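You operate a simulated robot arm through the tools that you are given. There is no shell and no other tool. Be economical: measure what you need, move in short steps, check, and stop when the job is done.

Carry out the task below with a simulated robot arm. There is one attempt and no reset: what you move stays moved.

TASK
Press the key marked save on display box two times.

It is judged by the outcome, as a careful person would: the job done as asked, and still so three seconds after it is handed in. It fails if anything else is knocked over, pushed out of place, dropped, spilled or broken.

THE ROBOT
A 7-joint arm with a two-finger parallel gripper on a trunk, on a base that drives. Base frame: it is fixed to the floor where the robot stands at the start and does not move with it; the origin is under the middle of the robot, x ahead of it, y to its left, z up. Readings come in mm, rad, newtons and seconds.
Its first joint turns from -2.897 to 2.897 rad. Places, roughly: key marked save on display box [700, 0, 800]. Payload 1.57 kg.
The tool frame sits at the grasp point between the pads (the TCP): z along the fingers, y along the line on which they close. The tips reach 30 mm beyond it. The gripper opens to 110 mm. The fingers are 24 mm wide and 12 mm thick; the gripper's body (48 by 112 mm) begins 78 mm behind the TCP.
Orientation is that of the tool frame in the base frame, as a unit quaternion [w, x, y, z]. With the fingers straight down and closing along the base's y, the tool's x points along the base's -x, its y along +y and its z along -z.

THE INTERFACE
- The arm moves only by the tool jog_arm. Its argument "commands" is a list of rows, each a list of 3 entries, a list of its own where there are three numbers: the turn, a rotation vector about the tool's x, y, z in units of 6 degrees (1.0 is 6 degrees), then the shift along the tool's x, y, z in units of 30 mm (1.0 is 30 mm), then the closure, from 0 (fully open) to 1 (shut). In form: [[[rx, ry, rz], [x, y, z], hand], ...]. A call has 1 to 20 rows; each row shifts and turns the commanded pose from where the row before left it, along the tool's axes as they then stand. A call with a number of a shift or a turn outside -1 to 1 is refused whole. A row lasts 0.2 s, in which the tool goes at most 50 mm and 0.15 rad; a call with a longer step from one row to the next is refused whole, and so is a gripper value outside its range. A pose out of reach is approached as far as the arm can. The call stops where the force on the tool passes 40 N (or 10 N more than at its start, if that is more) or the arm is blocked; 0.2 s more then pass. The fingers move at their own pace (about 45 mm/s each) and stop on an object; they squeeze with about 38 N. The grip force told is the motor's: it shows also when the fingers shut on nothing. Time passes only in rows, and 0.2 s behind the last, so rows that do not move let the fingers close. It gives the time, the measured TCP pose, the force on the tool (base axes), the opening and the grip force at its end, in the units of the frame above (readings bear some noise).
- Cameras (640 x 400 px; columns grow to the right, rows downward): "scene" is now at [13.8, 128.7, 1584.8]; the picture's right is [-0.34, -0.94, 0.00], its down [-0.69, 0.25, -0.68] and it looks along [0.64, -0.23, -0.74] (base axes); focal length 250 px, centre (320, 200). "wrist" rides on the gripper at [70, 16, -141] in the tool frame; the picture's right is [-0.23, 0.97, 0.00], its down [-0.86, -0.20, -0.48] and it looks along [-0.47, -0.11, 0.88] (tool axes); focal length 222 px, centre (320, 200). There is no depth. A picture from a camera that has moved, and an enlarged one, comes with that camera's place and axes in the base frame and with its lens.
- grab_frame(camera): a new picture of that camera. The clock stands still meanwhile.
- move_column(by): slides the trunk up (or, below 0, down) by that many mm; the arm and the scene camera ride with it, the base frame stays. It gives what a move gives, with no picture.
- drive_base(legs): drives the robot by 1 to 6 legs, each [ahead, turn to the left] in mm and rad, along the robot's own axes; the way and the turn of a leg run together, so that a leg with both is an arc; at most 1500 mm and 3.142 rad a leg. The arm and the cameras ride along, it lands a little off, and it stops where it bumps. It gives what a move gives.
- head_to(pan, tilt): turns the head with the scene camera to pan (to the left, within 2.705 rad either way) and tilt (down, from -0.506 to 1.204), counted from straight ahead of the robot. It gives what a move gives.
- close_up(camera, box): a new picture of the part [left, top, right, bottom] of that camera's present view, enlarged. The clock stands still meanwhile.
- close_job(): hands the job in; it is judged then, once.

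Go step by step. Nothing tells you exact positions but the pictures and the camera data: compare them with the known pose of the tool, close in by small moves and look again before you grip or let go. The budget is 120 turns and 82 pictures, counting those below and the enlarged ones. Unless the task says otherwise, let go and move clear before handing in, and close with one line.

The tools are called after ">>>" by a JSON object that holds its "method" and its "body". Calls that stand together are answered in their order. jog_arm: Moves the arm, as the interface text tells. Its arguments: {"type":"object","properties":{"commands":{"type":"array","items":{"type":"array"}}},"required":["commands"]} The other tools are called the same way: move_column (by) slides the trunk up or down; drive_base (legs) drives the base; head_to (pan, tilt) turns the head that bears the scene camera; grab_frame (camera) takes a picture; close_up (camera, box) takes an enlarged picture of a part of a camera's view; close_job () hands the job in.

At the start:

```text
time: 0.0
eef_pos: [391.2, -20.0, 1098.9]
ee_rot: [0.0, -0.001, 1.0, 0.0]
wrist_force: [0.4, 0.2, 0.2]
opening: 110.0
grasp_force: 0.0
trunk travel left (down, up): [-525.0, 65.0]
robot x, y, heading: [-3.5, 0.7, -0.004]
head pan, tilt: [-0.346, 0.827]
```

scene: 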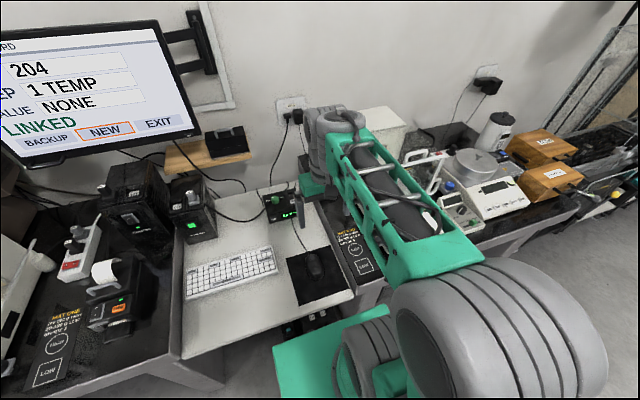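
wrist: 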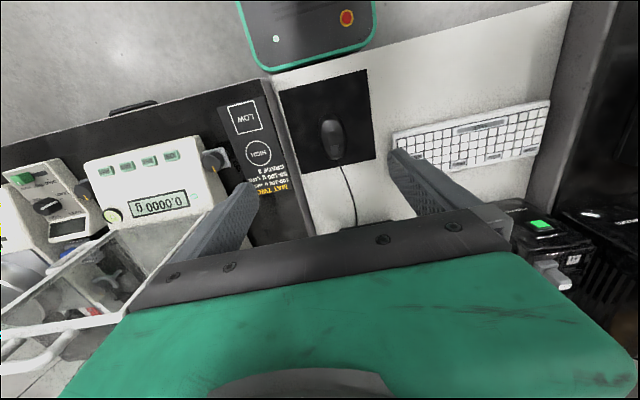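

The save key should be near (293,207) in the scene view, on the small black box behind the mouse. I'll look at it closer.

>>> {"method": "close_up", "body": {"camera": "scene", "box": [240, 160, 340, 240]}}

>>> {"method": "close_up", "body": {"camera": "scene", "box": [0, 0, 240, 180]}}

```text
5.00 times, centred on (290, 200) of scene
camera zoom: at [13.8, 128.7, 1584.8], right [-0.34, -0.94, 0.0], down [-0.69, 0.25, -0.68], along [0.64, -0.23, -0.74], focal length 1249 px, centre (470, 200)
```

zoom: 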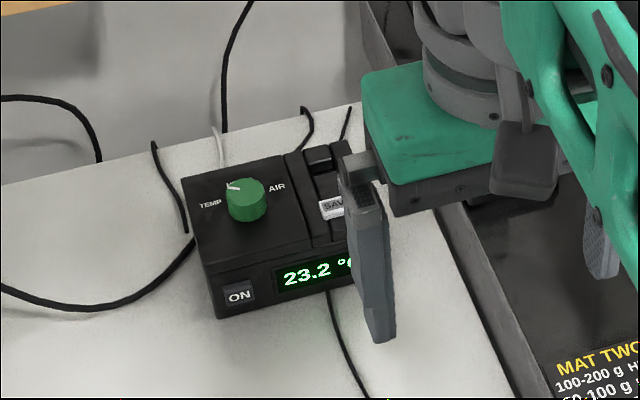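

```text
2.22 times, centred on (120, 90) of scene
camera zoom: at [13.8, 128.7, 1584.8], right [-0.34, -0.94, 0.0], down [-0.69, 0.25, -0.68], along [0.64, -0.23, -0.74], focal length 555 px, centre (764, 444)
```

zoom: 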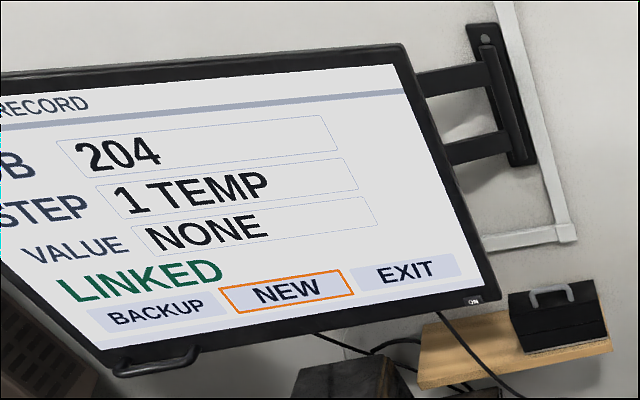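

The display box has a SAVE key partly hidden by a finger. I'll close the gripper and shift the arm right for a clear view.

>>> {"method": "jog_arm", "body": {"commands": [[[0, 0, 0], [0, -1, 0], 1], [[0, 0, 0], [0, -1, 0], 1], [[0, 0, 0], [0, -1, 0], 1], [[0, 0, 0], [0, -1, 0], 1], [[0, 0, 0], [0, 0, 0], 1], [[0, 0, 0], [0, 0, 0], 1], [[0, 0, 0], [0, 0, 0], 1]]}}

>>> {"method": "close_up", "body": {"camera": "scene", "box": [260, 175, 324, 215]}}

>>> {"method": "grab_frame", "body": {"camera": "wrist"}}

```text
time: 1.6
eef_pos: [387.8, -141.5, 1097.0]
ee_rot: [0.0, 0.0, 1.0, 0.0]
wrist_force: [0.0, 0.4, -0.1]
opening: 0.1
grasp_force: 17.7
trunk travel left (down, up): [-525.0, 65.0]
robot x, y, heading: [1.9, -1.6, 0.002]
head pan, tilt: [-0.346, 0.827]
```

```text
10.00 times, centred on (292, 195) of scene
camera zoom: at [13.9, 128.6, 1584.8], right [-0.34, -0.94, 0.0], down [-0.69, 0.25, -0.68], along [0.64, -0.23, -0.74], focal length 2498 px, centre (600, 250)
```

zoom: 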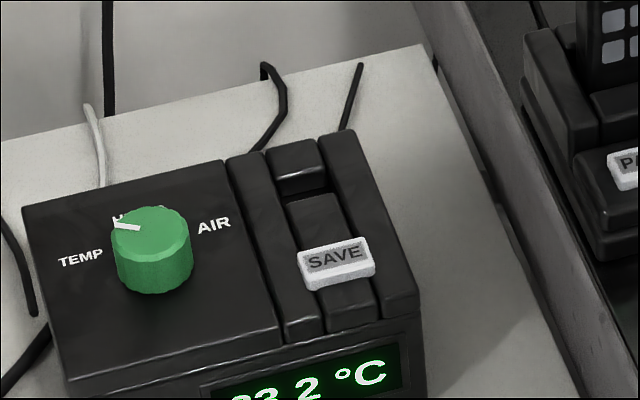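

```text
76 pictures are left
camera wrist: at [319.0, -123.5, 1237.3], right [0.23, 0.97, 0.0], down [0.86, -0.2, 0.48], along [0.47, -0.11, -0.88], focal length 222 px, centre (320, 200)
```

wrist: 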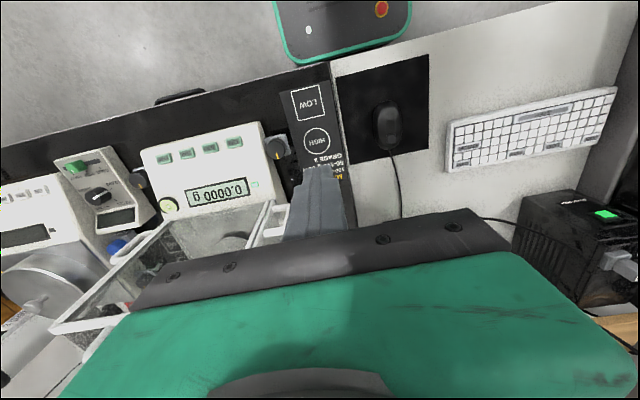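

SAVE is clear now: roughly (680, 0) at z≈850. I'll bring the closed fingers over it at a safe height and compare.

>>> {"method": "jog_arm", "body": {"commands": [[[0, 0, 0], [-0.95, 0.47, 0.3], 1], [[0, 0, 0], [-0.95, 0.47, 0.3], 1], [[0, 0, 0], [-0.95, 0.47, 0.3], 1], [[0, 0, 0], [-0.95, 0.47, 0.3], 1], [[0, 0, 0], [-0.95, 0.47, 0.3], 1], [[0, 0, 0], [-0.95, 0.47, 0.3], 1], [[0, 0, 0], [-0.95, 0.47, 0.3], 1], [[0, 0, 0], [-0.95, 0.47, 0.3], 1], [[0, 0, 0], [-0.95, 0.47, 0.3], 1], [[0, 0, 0], [-0.95, 0.47, 0.3], 1], [[0, 0, 0], [0, 0, 0], 1]]}}

>>> {"method": "grab_frame", "body": {"camera": "scene"}}

>>> {"method": "grab_frame", "body": {"camera": "wrist"}}

```text
time: 4.0
eef_pos: [677.9, 2.7, 1004.5]
ee_rot: [0.0, 0.0, 1.0, 0.0]
wrist_force: [0.1, 0.6, -0.7]
opening: 0.0
grasp_force: 20.7
trunk travel left (down, up): [-525.0, 65.0]
robot x, y, heading: [0.0, 0.8, 0.005]
head pan, tilt: [-0.346, 0.827]
```

```text
75 pictures are left
camera scene: at [14.1, 128.8, 1584.8], right [-0.34, -0.94, 0.0], down [-0.69, 0.25, -0.68], along [0.64, -0.23, -0.74], focal length 250 px, centre (320, 200)
```

scene: 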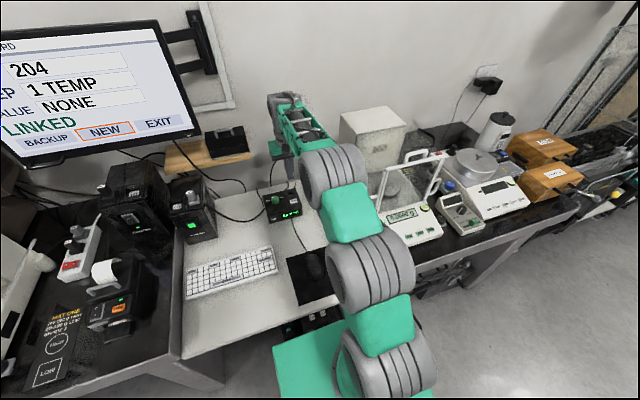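

```text
74 pictures are left
camera wrist: at [608.2, 19.3, 1146.2], right [0.23, 0.97, 0.0], down [0.86, -0.2, 0.48], along [0.47, -0.11, -0.88], focal length 222 px, centre (320, 200)
```

wrist: 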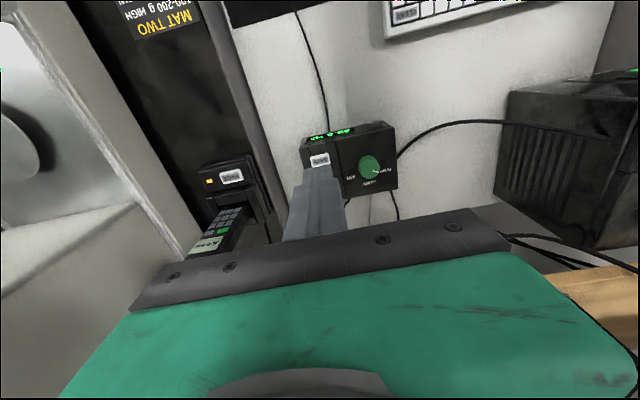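

The key is visible in the wrist view just ahead of the fingertip. I'll enlarge both views to triangulate.

>>> {"method": "close_up", "body": {"camera": "wrist", "box": [280, 110, 408, 190]}}

>>> {"method": "close_up", "body": {"camera": "scene", "box": [240, 150, 336, 210]}}

```text
5.00 times, centred on (344, 150) of wrist
camera zoom: at [608.2, 19.3, 1146.2], right [0.23, 0.97, 0.0], down [0.86, -0.2, 0.48], along [0.47, -0.11, -0.88], focal length 1111 px, centre (200, 450)
```

zoom: 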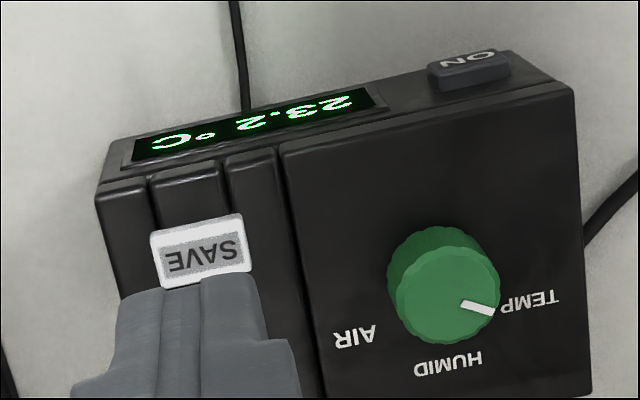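

```text
6.67 times, centred on (288, 180) of scene
camera zoom: at [14.1, 128.8, 1584.8], right [-0.34, -0.94, 0.0], down [-0.69, 0.25, -0.68], along [0.64, -0.23, -0.74], focal length 1665 px, centre (533, 333)
```

zoom: 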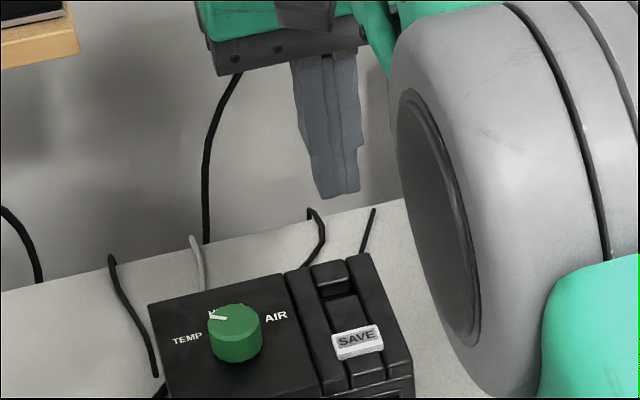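

Triangulating puts the key near (722, -7.5, 803), so the box sits lower than assumed. I'll move above it, staying well clear, and recheck.

>>> {"method": "jog_arm", "body": {"commands": [[[0, 0, 0], [-0.5, -0.11, 0.9], 1], [[0, 0, 0], [-0.5, -0.11, 0.9], 1], [[0, 0, 0], [-0.5, -0.11, 0.9], 1], [[0, 0, 0], [0, 0, 0.6], 1], [[0, 0, 0], [0, 0, 0], 1]]}}

>>> {"method": "close_up", "body": {"camera": "wrist", "box": [256, 100, 416, 200]}}

>>> {"method": "close_up", "body": {"camera": "scene", "box": [256, 160, 336, 210]}}

```text
time: 5.2
eef_pos: [722.0, -10.1, 909.7]
ee_rot: [0.0, 0.0, 1.0, 0.0]
wrist_force: [-0.1, -0.4, -0.3]
opening: 0.2
grasp_force: 21.5
trunk travel left (down, up): [-525.0, 65.0]
robot x, y, heading: [2.2, 0.7, 0.002]
head pan, tilt: [-0.346, 0.827]
```

```text
4.00 times, centred on (336, 150) of wrist
camera zoom: at [652.6, 8.3, 1050.6], right [0.23, 0.97, 0.0], down [0.85, -0.2, 0.48], along [0.47, -0.11, -0.88], focal length 888 px, centre (256, 400)
```

zoom: 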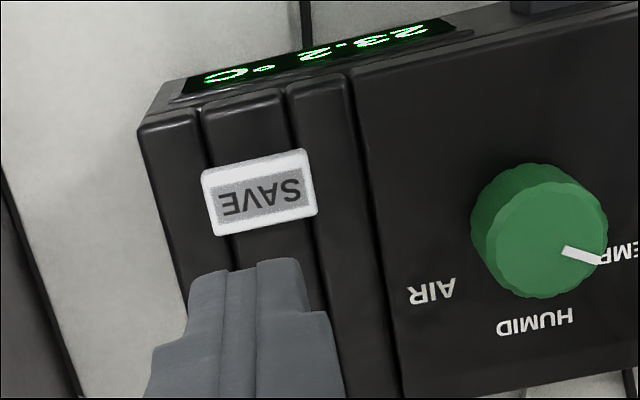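

```text
8.00 times, centred on (296, 185) of scene
camera zoom: at [13.7, 128.7, 1584.8], right [-0.34, -0.94, 0.0], down [-0.69, 0.25, -0.68], along [0.64, -0.23, -0.74], focal length 1998 px, centre (512, 320)
```

zoom: 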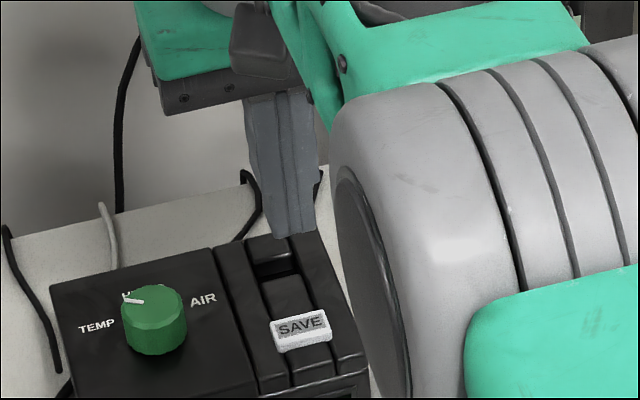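

Both estimates agree within a few mm: x 714–722, y ≈ -6. I'll descend to just above the key and check again.

>>> {"method": "jog_arm", "body": {"commands": [[[0, 0, 0], [0.1, 0.1, 0.5], 1], [[0, 0, 0], [0, 0, 0.5], 1], [[0, 0, 0], [0, 0, 0.4], 1], [[0, 0, 0], [0, 0, 0], 1]]}}

>>> {"method": "close_up", "body": {"camera": "wrist", "box": [256, 100, 416, 200]}}

>>> {"method": "close_up", "body": {"camera": "scene", "box": [256, 170, 336, 220]}}

```text
time: 6.2
eef_pos: [719.7, -6.7, 865.1]
ee_rot: [0.0, 0.0, 1.0, 0.0]
wrist_force: [-0.2, 0.3, 0.1]
opening: 0.0
grasp_force: 21.0
trunk travel left (down, up): [-525.0, 65.0]
robot x, y, heading: [1.0, 0.4, -0.004]
head pan, tilt: [-0.346, 0.827]
```

```text
4.00 times, centred on (336, 150) of wrist
camera zoom: at [648.7, 10.9, 1007.2], right [0.23, 0.97, 0.0], down [0.85, -0.2, 0.48], along [0.47, -0.11, -0.88], focal length 888 px, centre (256, 400)
```

zoom: 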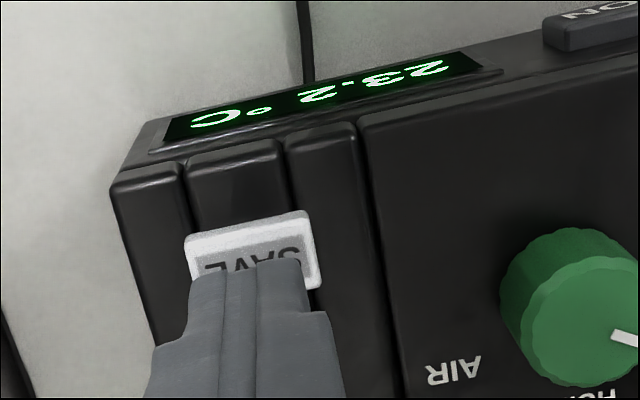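

```text
8.00 times, centred on (296, 195) of scene
camera zoom: at [14.0, 128.7, 1584.8], right [-0.34, -0.94, 0.0], down [-0.69, 0.25, -0.68], along [0.64, -0.23, -0.74], focal length 1998 px, centre (512, 240)
```

zoom: 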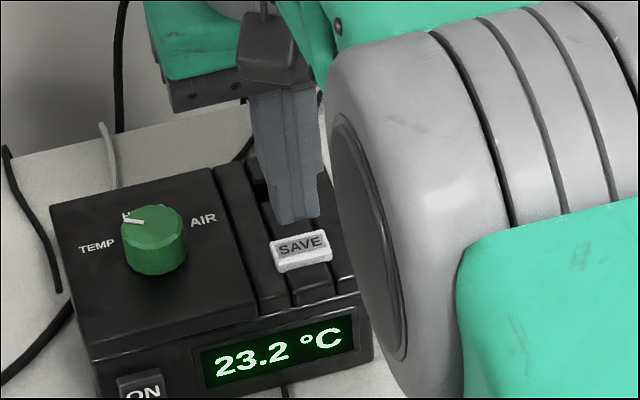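

Lateral alignment is good; the tip is a few mm too far forward. I'll shift back 5 mm, descend 10 mm, and look.

>>> {"method": "jog_arm", "body": {"commands": [[[0, 0, 0], [0.17, 0, 0], 1], [[0, 0, 0], [0, 0, 0.3], 1], [[0, 0, 0], [0, 0, 0], 1]]}}

>>> {"method": "close_up", "body": {"camera": "wrist", "box": [256, 100, 416, 200]}}

>>> {"method": "close_up", "body": {"camera": "scene", "box": [256, 170, 336, 220]}}

```text
time: 7.0
eef_pos: [713.7, -5.6, 858.5]
ee_rot: [0.0, 0.0, 1.0, 0.001]
wrist_force: [-1.0, -0.4, 0.2]
opening: 0.0
grasp_force: 21.5
trunk travel left (down, up): [-525.0, 65.0]
robot x, y, heading: [2.0, -1.1, -0.004]
head pan, tilt: [-0.346, 0.827]
```

```text
4.00 times, centred on (336, 150) of wrist
camera zoom: at [643.7, 11.8, 999.5], right [0.23, 0.97, 0.0], down [0.86, -0.2, 0.48], along [0.47, -0.11, -0.88], focal length 888 px, centre (256, 400)
```

zoom: 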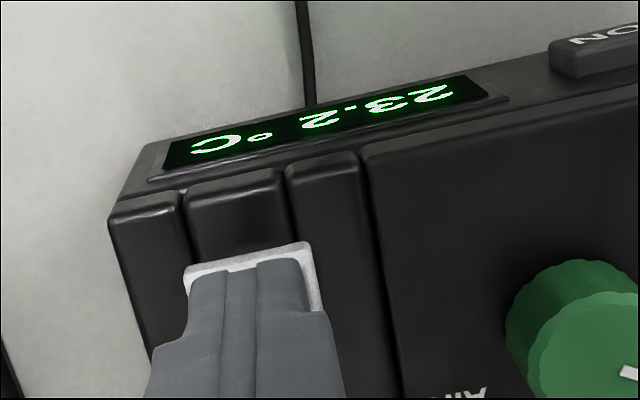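

```text
8.00 times, centred on (296, 195) of scene
camera zoom: at [14.1, 128.7, 1584.8], right [-0.34, -0.94, 0.0], down [-0.69, 0.25, -0.68], along [0.64, -0.23, -0.74], focal length 1998 px, centre (512, 240)
```

zoom: 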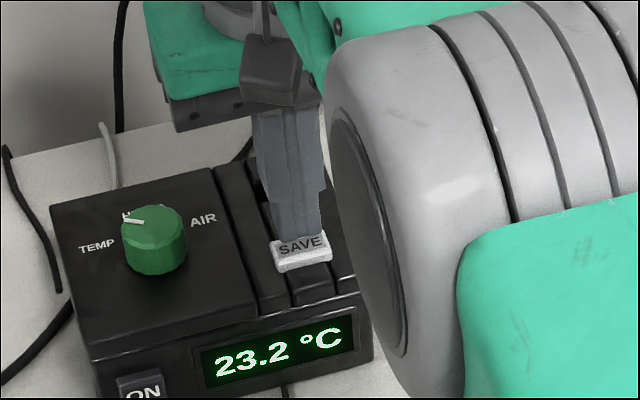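

The tip is over the SAVE key, a few mm above. I'll descend in small steps, watching force.

>>> {"method": "jog_arm", "body": {"commands": [[[0, 0, 0], [0, 0, 0.07], 1], [[0, 0, 0], [0, 0, 0.07], 1], [[0, 0, 0], [0, 0, 0.03], 1]]}}

>>> {"method": "close_up", "body": {"camera": "scene", "box": [256, 170, 336, 220]}}

```text
time: 7.8
eef_pos: [712.9, -6.1, 852.1]
ee_rot: [0.0, 0.0, 1.0, -0.001]
wrist_force: [-0.9, -1.0, 0.2]
opening: 0.0
grasp_force: 21.0
trunk travel left (down, up): [-525.0, 65.0]
robot x, y, heading: [-0.5, -0.8, 0.001]
head pan, tilt: [-0.346, 0.827]
```

```text
8.00 times, centred on (296, 195) of scene
camera zoom: at [13.9, 128.7, 1584.8], right [-0.34, -0.94, 0.0], down [-0.69, 0.25, -0.68], along [0.64, -0.23, -0.74], focal length 1998 px, centre (512, 240)
```

zoom: 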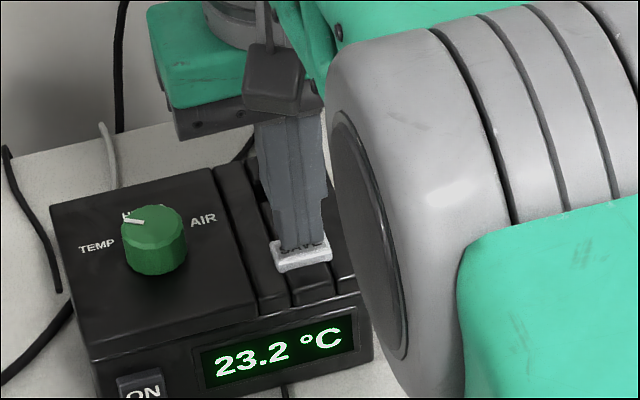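

Still no contact, and the tip is well placed over the key. I'll continue in small steps.

>>> {"method": "jog_arm", "body": {"commands": [[[0, 0, 0], [0, 0, 0.07], 1], [[0, 0, 0], [0, 0, 0.07], 1]]}}

>>> {"method": "close_up", "body": {"camera": "scene", "box": [256, 170, 336, 220]}}

>>> {"method": "close_up", "body": {"camera": "wrist", "box": [256, 100, 416, 200]}}

```text
time: 8.4
eef_pos: [712.6, -4.2, 849.5]
ee_rot: [0.0, 0.001, 1.0, 0.0]
wrist_force: [0.0, -0.8, -0.4]
opening: 0.4
grasp_force: 21.3
trunk travel left (down, up): [-525.0, 65.0]
robot x, y, heading: [-1.7, -1.9, -0.003]
head pan, tilt: [-0.346, 0.827]
```

```text
8.00 times, centred on (296, 195) of scene
camera zoom: at [13.9, 128.7, 1584.8], right [-0.34, -0.94, 0.0], down [-0.69, 0.25, -0.68], along [0.64, -0.23, -0.74], focal length 1998 px, centre (512, 240)
```

zoom: 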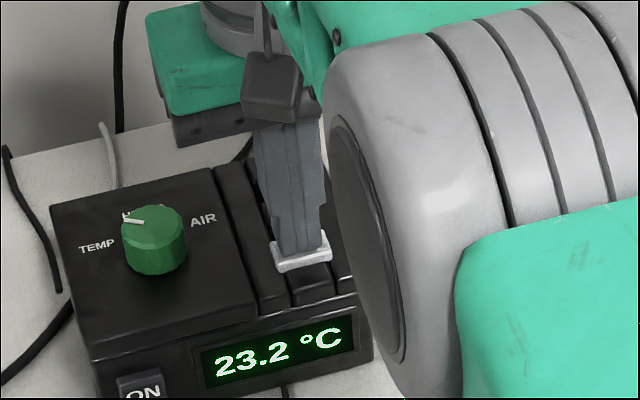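

```text
4.00 times, centred on (336, 150) of wrist
camera zoom: at [643.2, 12.3, 990.2], right [0.23, 0.97, 0.0], down [0.85, -0.2, 0.48], along [0.47, -0.11, -0.88], focal length 888 px, centre (256, 400)
```

zoom: 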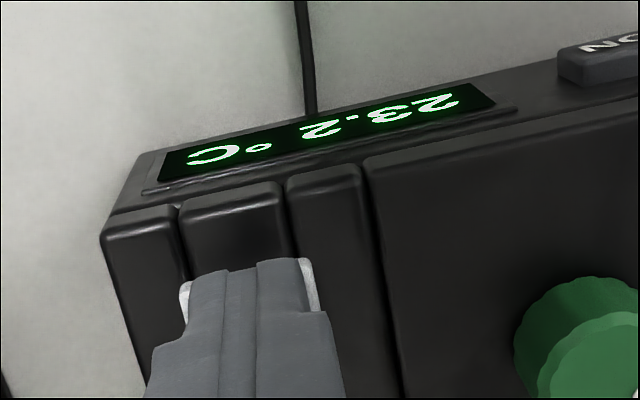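

Tip is nearly on the key, with both of its ends showing evenly. I'll go on down gently.

>>> {"method": "jog_arm", "body": {"commands": [[[0, 0, 0], [-0.05, 0, 0.06], 1], [[0, 0, 0], [0, 0, 0.06], 1]]}}

```text
time: 9.0
eef_pos: [713.9, -5.7, 844.2]
ee_rot: [0.0, 0.0, 1.0, 0.0]
wrist_force: [0.4, 0.5, -0.1]
opening: 0.0
grasp_force: 21.5
trunk travel left (down, up): [-525.0, 65.0]
robot x, y, heading: [-0.4, 4.9, -0.005]
head pan, tilt: [-0.346, 0.827]
```

>>> {"method": "jog_arm", "body": {"commands": [[[0, 0, 0], [0, 0, 0.06], 1], [[0, 0, 0], [0, 0, 0.06], 1]]}}

>>> {"method": "close_up", "body": {"camera": "scene", "box": [256, 170, 336, 220]}}

>>> {"method": "close_up", "body": {"camera": "wrist", "box": [256, 100, 416, 200]}}

```text
time: 9.6
eef_pos: [713.5, -6.6, 842.1]
ee_rot: [0.0, 0.0, 1.0, -0.001]
wrist_force: [-0.1, 0.8, 0.8]
opening: 0.2
grasp_force: 20.7
trunk travel left (down, up): [-525.0, 65.0]
robot x, y, heading: [1.6, -0.6, 0.0]
head pan, tilt: [-0.346, 0.827]
```

```text
8.00 times, centred on (296, 195) of scene
camera zoom: at [13.9, 128.7, 1584.8], right [-0.34, -0.94, 0.0], down [-0.69, 0.25, -0.68], along [0.64, -0.23, -0.74], focal length 1998 px, centre (512, 240)
```

zoom: 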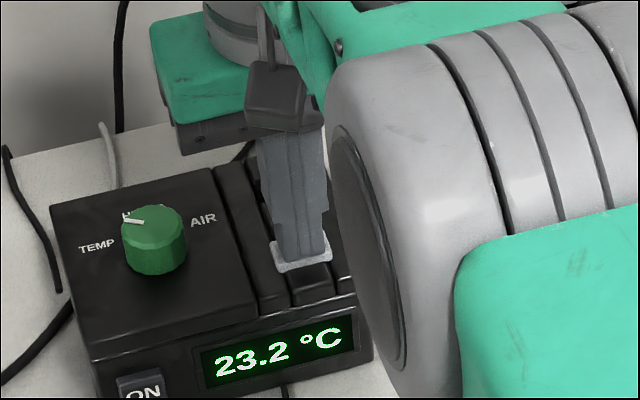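

```text
4.00 times, centred on (336, 150) of wrist
camera zoom: at [644.7, 11.0, 983.1], right [0.23, 0.97, 0.0], down [0.86, -0.2, 0.48], along [0.47, -0.11, -0.88], focal length 888 px, centre (256, 400)
```

zoom: 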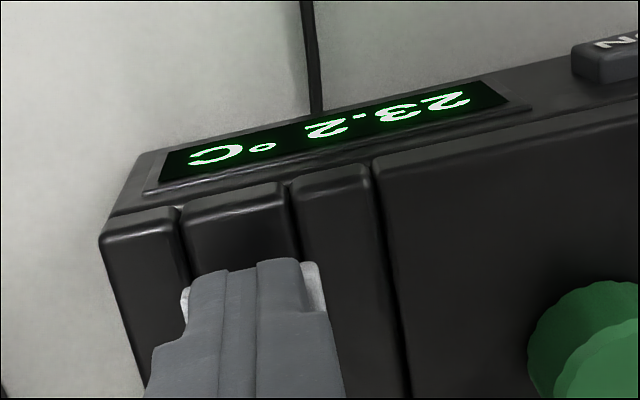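

The tip now leans a bit to the near side of the key, so I'll shift 4 mm forward and keep descending gently.

>>> {"method": "jog_arm", "body": {"commands": [[[0, 0, 0], [-0.14, 0.03, 0], 1], [[0, 0, 0], [0, 0, 0.06], 1], [[0, 0, 0], [0, 0, 0.06], 1]]}}

>>> {"method": "close_up", "body": {"camera": "scene", "box": [276, 185, 316, 210]}}

>>> {"method": "close_up", "body": {"camera": "wrist", "box": [280, 130, 360, 180]}}

```text
time: 10.4
eef_pos: [718.0, -4.3, 838.8]
ee_rot: [0.0, 0.0, 1.0, -0.001]
wrist_force: [-1.0, 0.5, 1.2]
opening: 0.1
grasp_force: 20.9
trunk travel left (down, up): [-525.0, 65.0]
robot x, y, heading: [-2.8, 0.9, 0.0]
head pan, tilt: [-0.346, 0.827]
```

```text
16.00 times, centred on (296, 198) of scene
camera zoom: at [13.7, 128.8, 1584.8], right [-0.34, -0.94, 0.0], down [-0.69, 0.25, -0.68], along [0.64, -0.23, -0.74], focal length 3996 px, centre (704, 240)
```

zoom: 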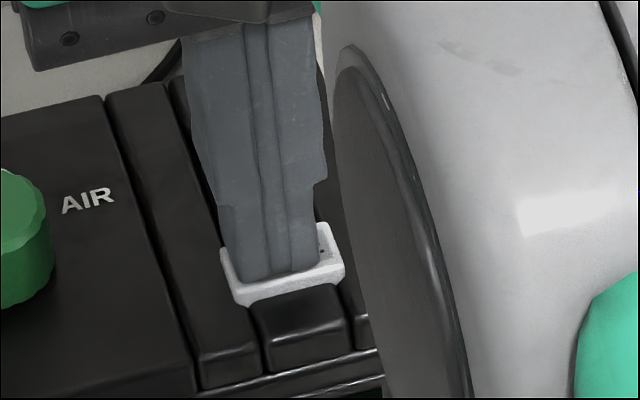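

```text
8.00 times, centred on (320, 155) of wrist
camera zoom: at [649.2, 12.7, 979.6], right [0.23, 0.97, 0.0], down [0.85, -0.2, 0.48], along [0.47, -0.11, -0.88], focal length 1777 px, centre (320, 560)
```

zoom: 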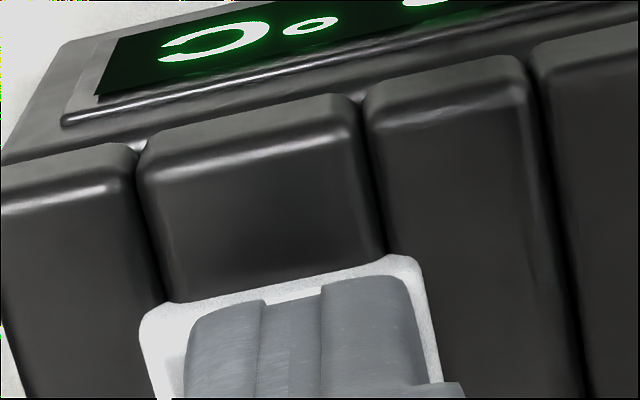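

The tip is now centred on the key. I'll press down in 1.5 mm steps until force shows.

>>> {"method": "jog_arm", "body": {"commands": [[[0, 0, 0], [0, 0, 0.05], 1], [[0, 0, 0], [0, 0, 0.05], 1]]}}

>>> {"method": "close_up", "body": {"camera": "wrist", "box": [280, 130, 360, 180]}}

```text
time: 11.0
eef_pos: [719.4, -4.9, 836.2]
ee_rot: [0.001, 0.0, 1.0, -0.001]
wrist_force: [0.8, 1.4, 4.3]
opening: 0.2
grasp_force: 21.6
trunk travel left (down, up): [-525.0, 65.0]
robot x, y, heading: [4.8, -0.7, 0.007]
head pan, tilt: [-0.346, 0.827]
```

```text
8.00 times, centred on (320, 155) of wrist
camera zoom: at [648.9, 12.6, 977.0], right [0.23, 0.97, 0.0], down [0.85, -0.2, 0.48], along [0.47, -0.11, -0.88], focal length 1777 px, centre (320, 560)
```

zoom: 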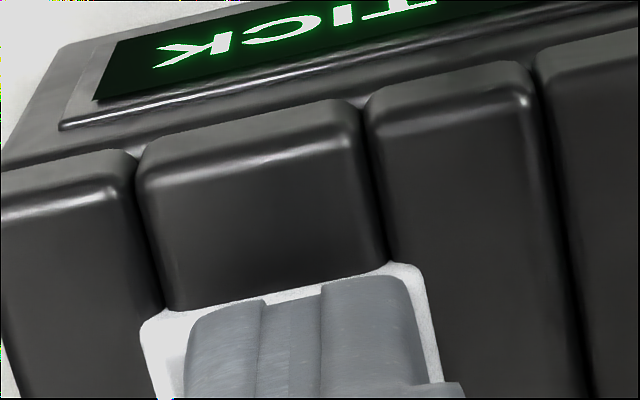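

Contact at about 4 N and the display now reads something like "TICK". I'll read the display and monitor before releasing.

>>> {"method": "close_up", "body": {"camera": "scene", "box": [256, 170, 336, 220]}}

>>> {"method": "close_up", "body": {"camera": "scene", "box": [0, 0, 240, 150]}}

```text
8.00 times, centred on (296, 195) of scene
camera zoom: at [13.5, 128.9, 1584.8], right [-0.34, -0.94, 0.0], down [-0.69, 0.25, -0.68], along [0.64, -0.23, -0.74], focal length 1998 px, centre (512, 240)
```

zoom: 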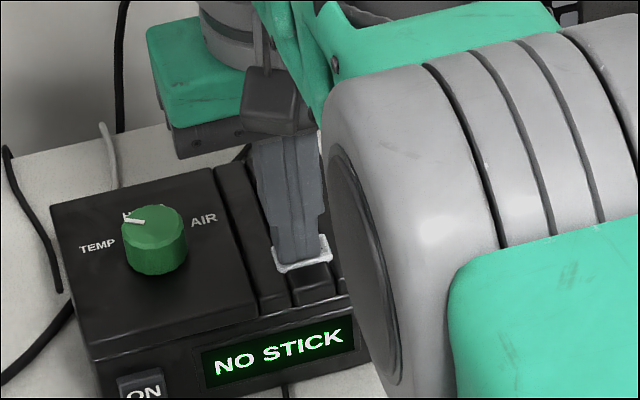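

```text
2.67 times, centred on (120, 75) of scene
camera zoom: at [13.5, 128.9, 1584.8], right [-0.34, -0.94, 0.0], down [-0.69, 0.25, -0.68], along [0.64, -0.23, -0.74], focal length 666 px, centre (853, 533)
```

zoom: 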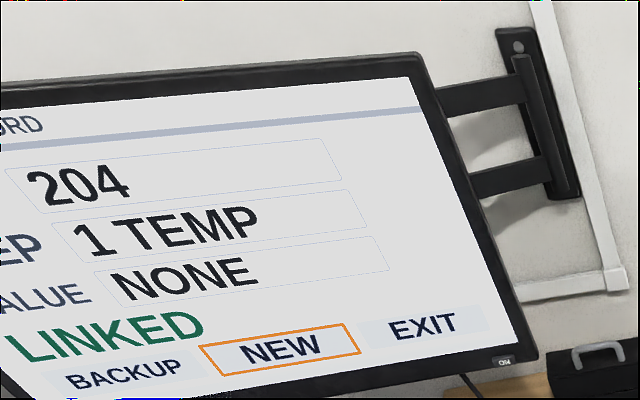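

The first press registered (the box shows "NO STICK"). The task asks only for two presses, so I'll lift fully clear of the key, check, then press again.

>>> {"method": "jog_arm", "body": {"commands": [[[0, 0, 0], [0, 0, -0.2], 1], [[0, 0, 0], [0, 0, -0.2], 1], [[0, 0, 0], [0, 0, 0], 1]]}}

>>> {"method": "close_up", "body": {"camera": "scene", "box": [256, 170, 336, 220]}}

```text
time: 11.8
eef_pos: [718.0, -5.0, 846.5]
ee_rot: [0.0, 0.0, 1.0, 0.0]
wrist_force: [0.0, -0.3, 0.3]
opening: 0.2
grasp_force: 21.8
trunk travel left (down, up): [-525.0, 65.0]
robot x, y, heading: [-1.8, 2.0, -0.0]
head pan, tilt: [-0.346, 0.827]
```

```text
8.00 times, centred on (296, 195) of scene
camera zoom: at [13.9, 128.7, 1584.8], right [-0.34, -0.94, 0.0], down [-0.69, 0.25, -0.68], along [0.64, -0.23, -0.74], focal length 1998 px, centre (512, 240)
```

zoom: 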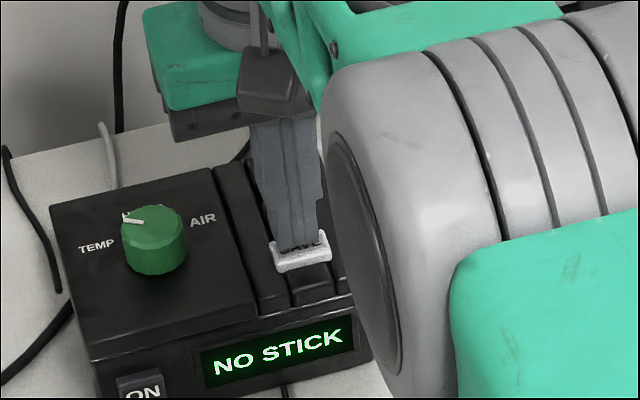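

The key is released. I'll wait a few seconds to see whether the message clears so the second press is observable.

>>> {"method": "jog_arm", "body": {"commands": [[[0, 0, 0], [0, 0, 0], 1], [[0, 0, 0], [0, 0, 0], 1], [[0, 0, 0], [0, 0, 0], 1], [[0, 0, 0], [0, 0, 0], 1], [[0, 0, 0], [0, 0, 0], 1], [[0, 0, 0], [0, 0, 0], 1], [[0, 0, 0], [0, 0, 0], 1], [[0, 0, 0], [0, 0, 0], 1], [[0, 0, 0], [0, 0, 0], 1], [[0, 0, 0], [0, 0, 0], 1]]}}

>>> {"method": "close_up", "body": {"camera": "scene", "box": [256, 170, 336, 220]}}

```text
time: 14.0
eef_pos: [718.6, -4.7, 846.4]
ee_rot: [0.0, 0.0, 1.0, -0.001]
wrist_force: [-0.1, 0.0, -0.6]
opening: 0.0
grasp_force: 20.9
trunk travel left (down, up): [-525.0, 65.0]
robot x, y, heading: [7.3, -0.7, 0.003]
head pan, tilt: [-0.346, 0.827]
```

```text
8.00 times, centred on (296, 195) of scene
camera zoom: at [13.9, 128.7, 1584.8], right [-0.34, -0.94, 0.0], down [-0.69, 0.25, -0.68], along [0.64, -0.23, -0.74], focal length 1998 px, centre (512, 240)
```

zoom: 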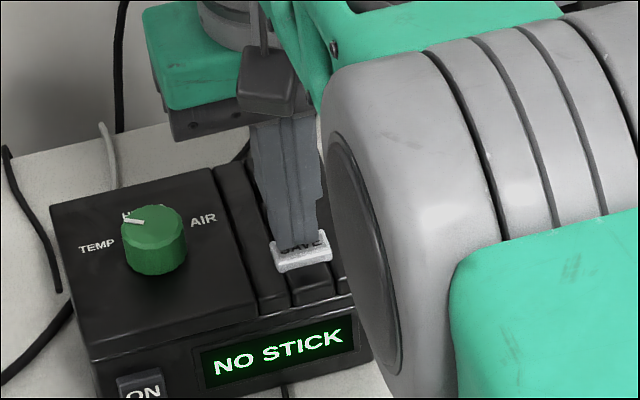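

The message stays. Second press: same path, about 1 mm deeper for certainty.

>>> {"method": "jog_arm", "body": {"commands": [[[0, 0, 0], [0, 0, 0.2], 1], [[0, 0, 0], [0, 0, 0.1], 1], [[0, 0, 0], [0, 0, 0.08], 1], [[0, 0, 0], [0, 0, 0.05], 1], [[0, 0, 0], [0, 0, 0], 1]]}}

>>> {"method": "close_up", "body": {"camera": "scene", "box": [256, 170, 336, 220]}}

```text
time: 15.2
eef_pos: [719.4, -4.8, 836.2]
ee_rot: [0.0, -0.001, 1.0, 0.001]
wrist_force: [-1.0, 2.1, 8.7]
opening: 0.0
grasp_force: 21.2
trunk travel left (down, up): [-525.0, 65.0]
robot x, y, heading: [-1.2, 0.0, 0.003]
head pan, tilt: [-0.346, 0.827]
```

```text
8.00 times, centred on (296, 195) of scene
camera zoom: at [12.8, 129.0, 1584.9], right [-0.34, -0.94, 0.0], down [-0.69, 0.25, -0.68], along [0.64, -0.23, -0.74], focal length 1998 px, centre (512, 240)
```

zoom: 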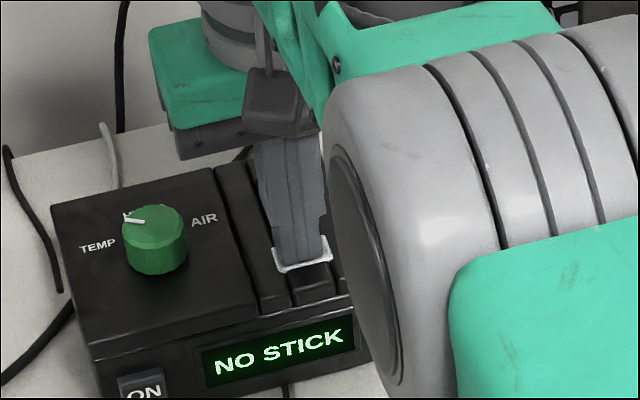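

The second press is made, with a firmer 8.7 N on the key. I'll lift well clear and check the box.

>>> {"method": "jog_arm", "body": {"commands": [[[0, 0, 0], [0, 0, -0.3], 1], [[0, 0, 0], [0, 0, -1], 1], [[0, 0, 0], [0, 0, -1], 1], [[0, 0, 0], [0, 0, -1], 1], [[0, 0, 0], [0.5, 0, -1], 1], [[0, 0, 0], [1, 0, -1], 1], [[0, 0, 0], [1, 0, 0], 1], [[0, 0, 0], [0, 0, 0], 1]]}}

>>> {"method": "grab_frame", "body": {"camera": "scene"}}

>>> {"method": "close_up", "body": {"camera": "scene", "box": [256, 170, 336, 220]}}

```text
time: 17.0
eef_pos: [641.0, -4.7, 991.9]
ee_rot: [0.0, 0.0, 1.0, 0.0]
wrist_force: [0.8, 0.5, -0.3]
opening: 0.1
grasp_force: 21.4
trunk travel left (down, up): [-525.0, 65.0]
robot x, y, heading: [2.8, 0.4, 0.0]
head pan, tilt: [-0.346, 0.827]
```

```text
52 pictures are left
camera scene: at [13.9, 128.7, 1584.8], right [-0.34, -0.94, 0.0], down [-0.69, 0.25, -0.68], along [0.64, -0.23, -0.74], focal length 250 px, centre (320, 200)
```

scene: 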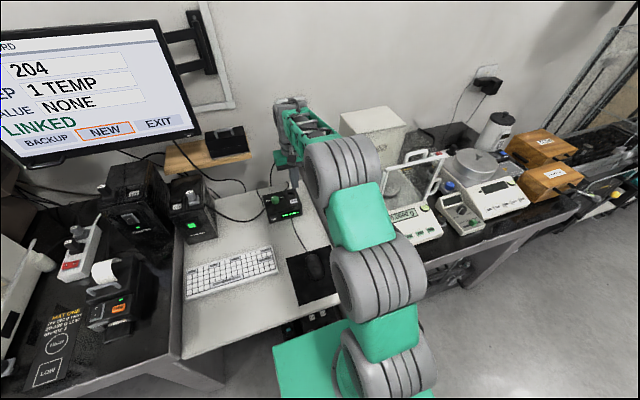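

```text
8.00 times, centred on (296, 195) of scene
camera zoom: at [13.9, 128.7, 1584.8], right [-0.34, -0.94, 0.0], down [-0.69, 0.25, -0.68], along [0.64, -0.23, -0.74], focal length 1998 px, centre (512, 240)
```

zoom: 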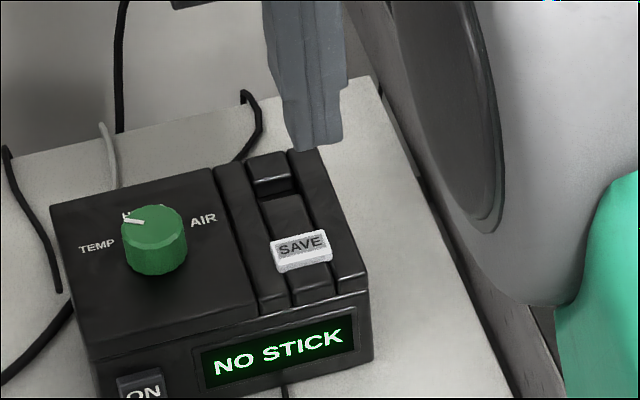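

The key is released, the box hasn't moved and the arm is clear, so I'm handing in.

>>> {"method": "close_job", "body": {}}

```text
The job is handed in.
```

I pressed SAVE on the display box twice, with a full release in between. The box showed "NO STICK" after the first press and didn't change on the second, so it seems nothing was saved because no memory stick is inserted.
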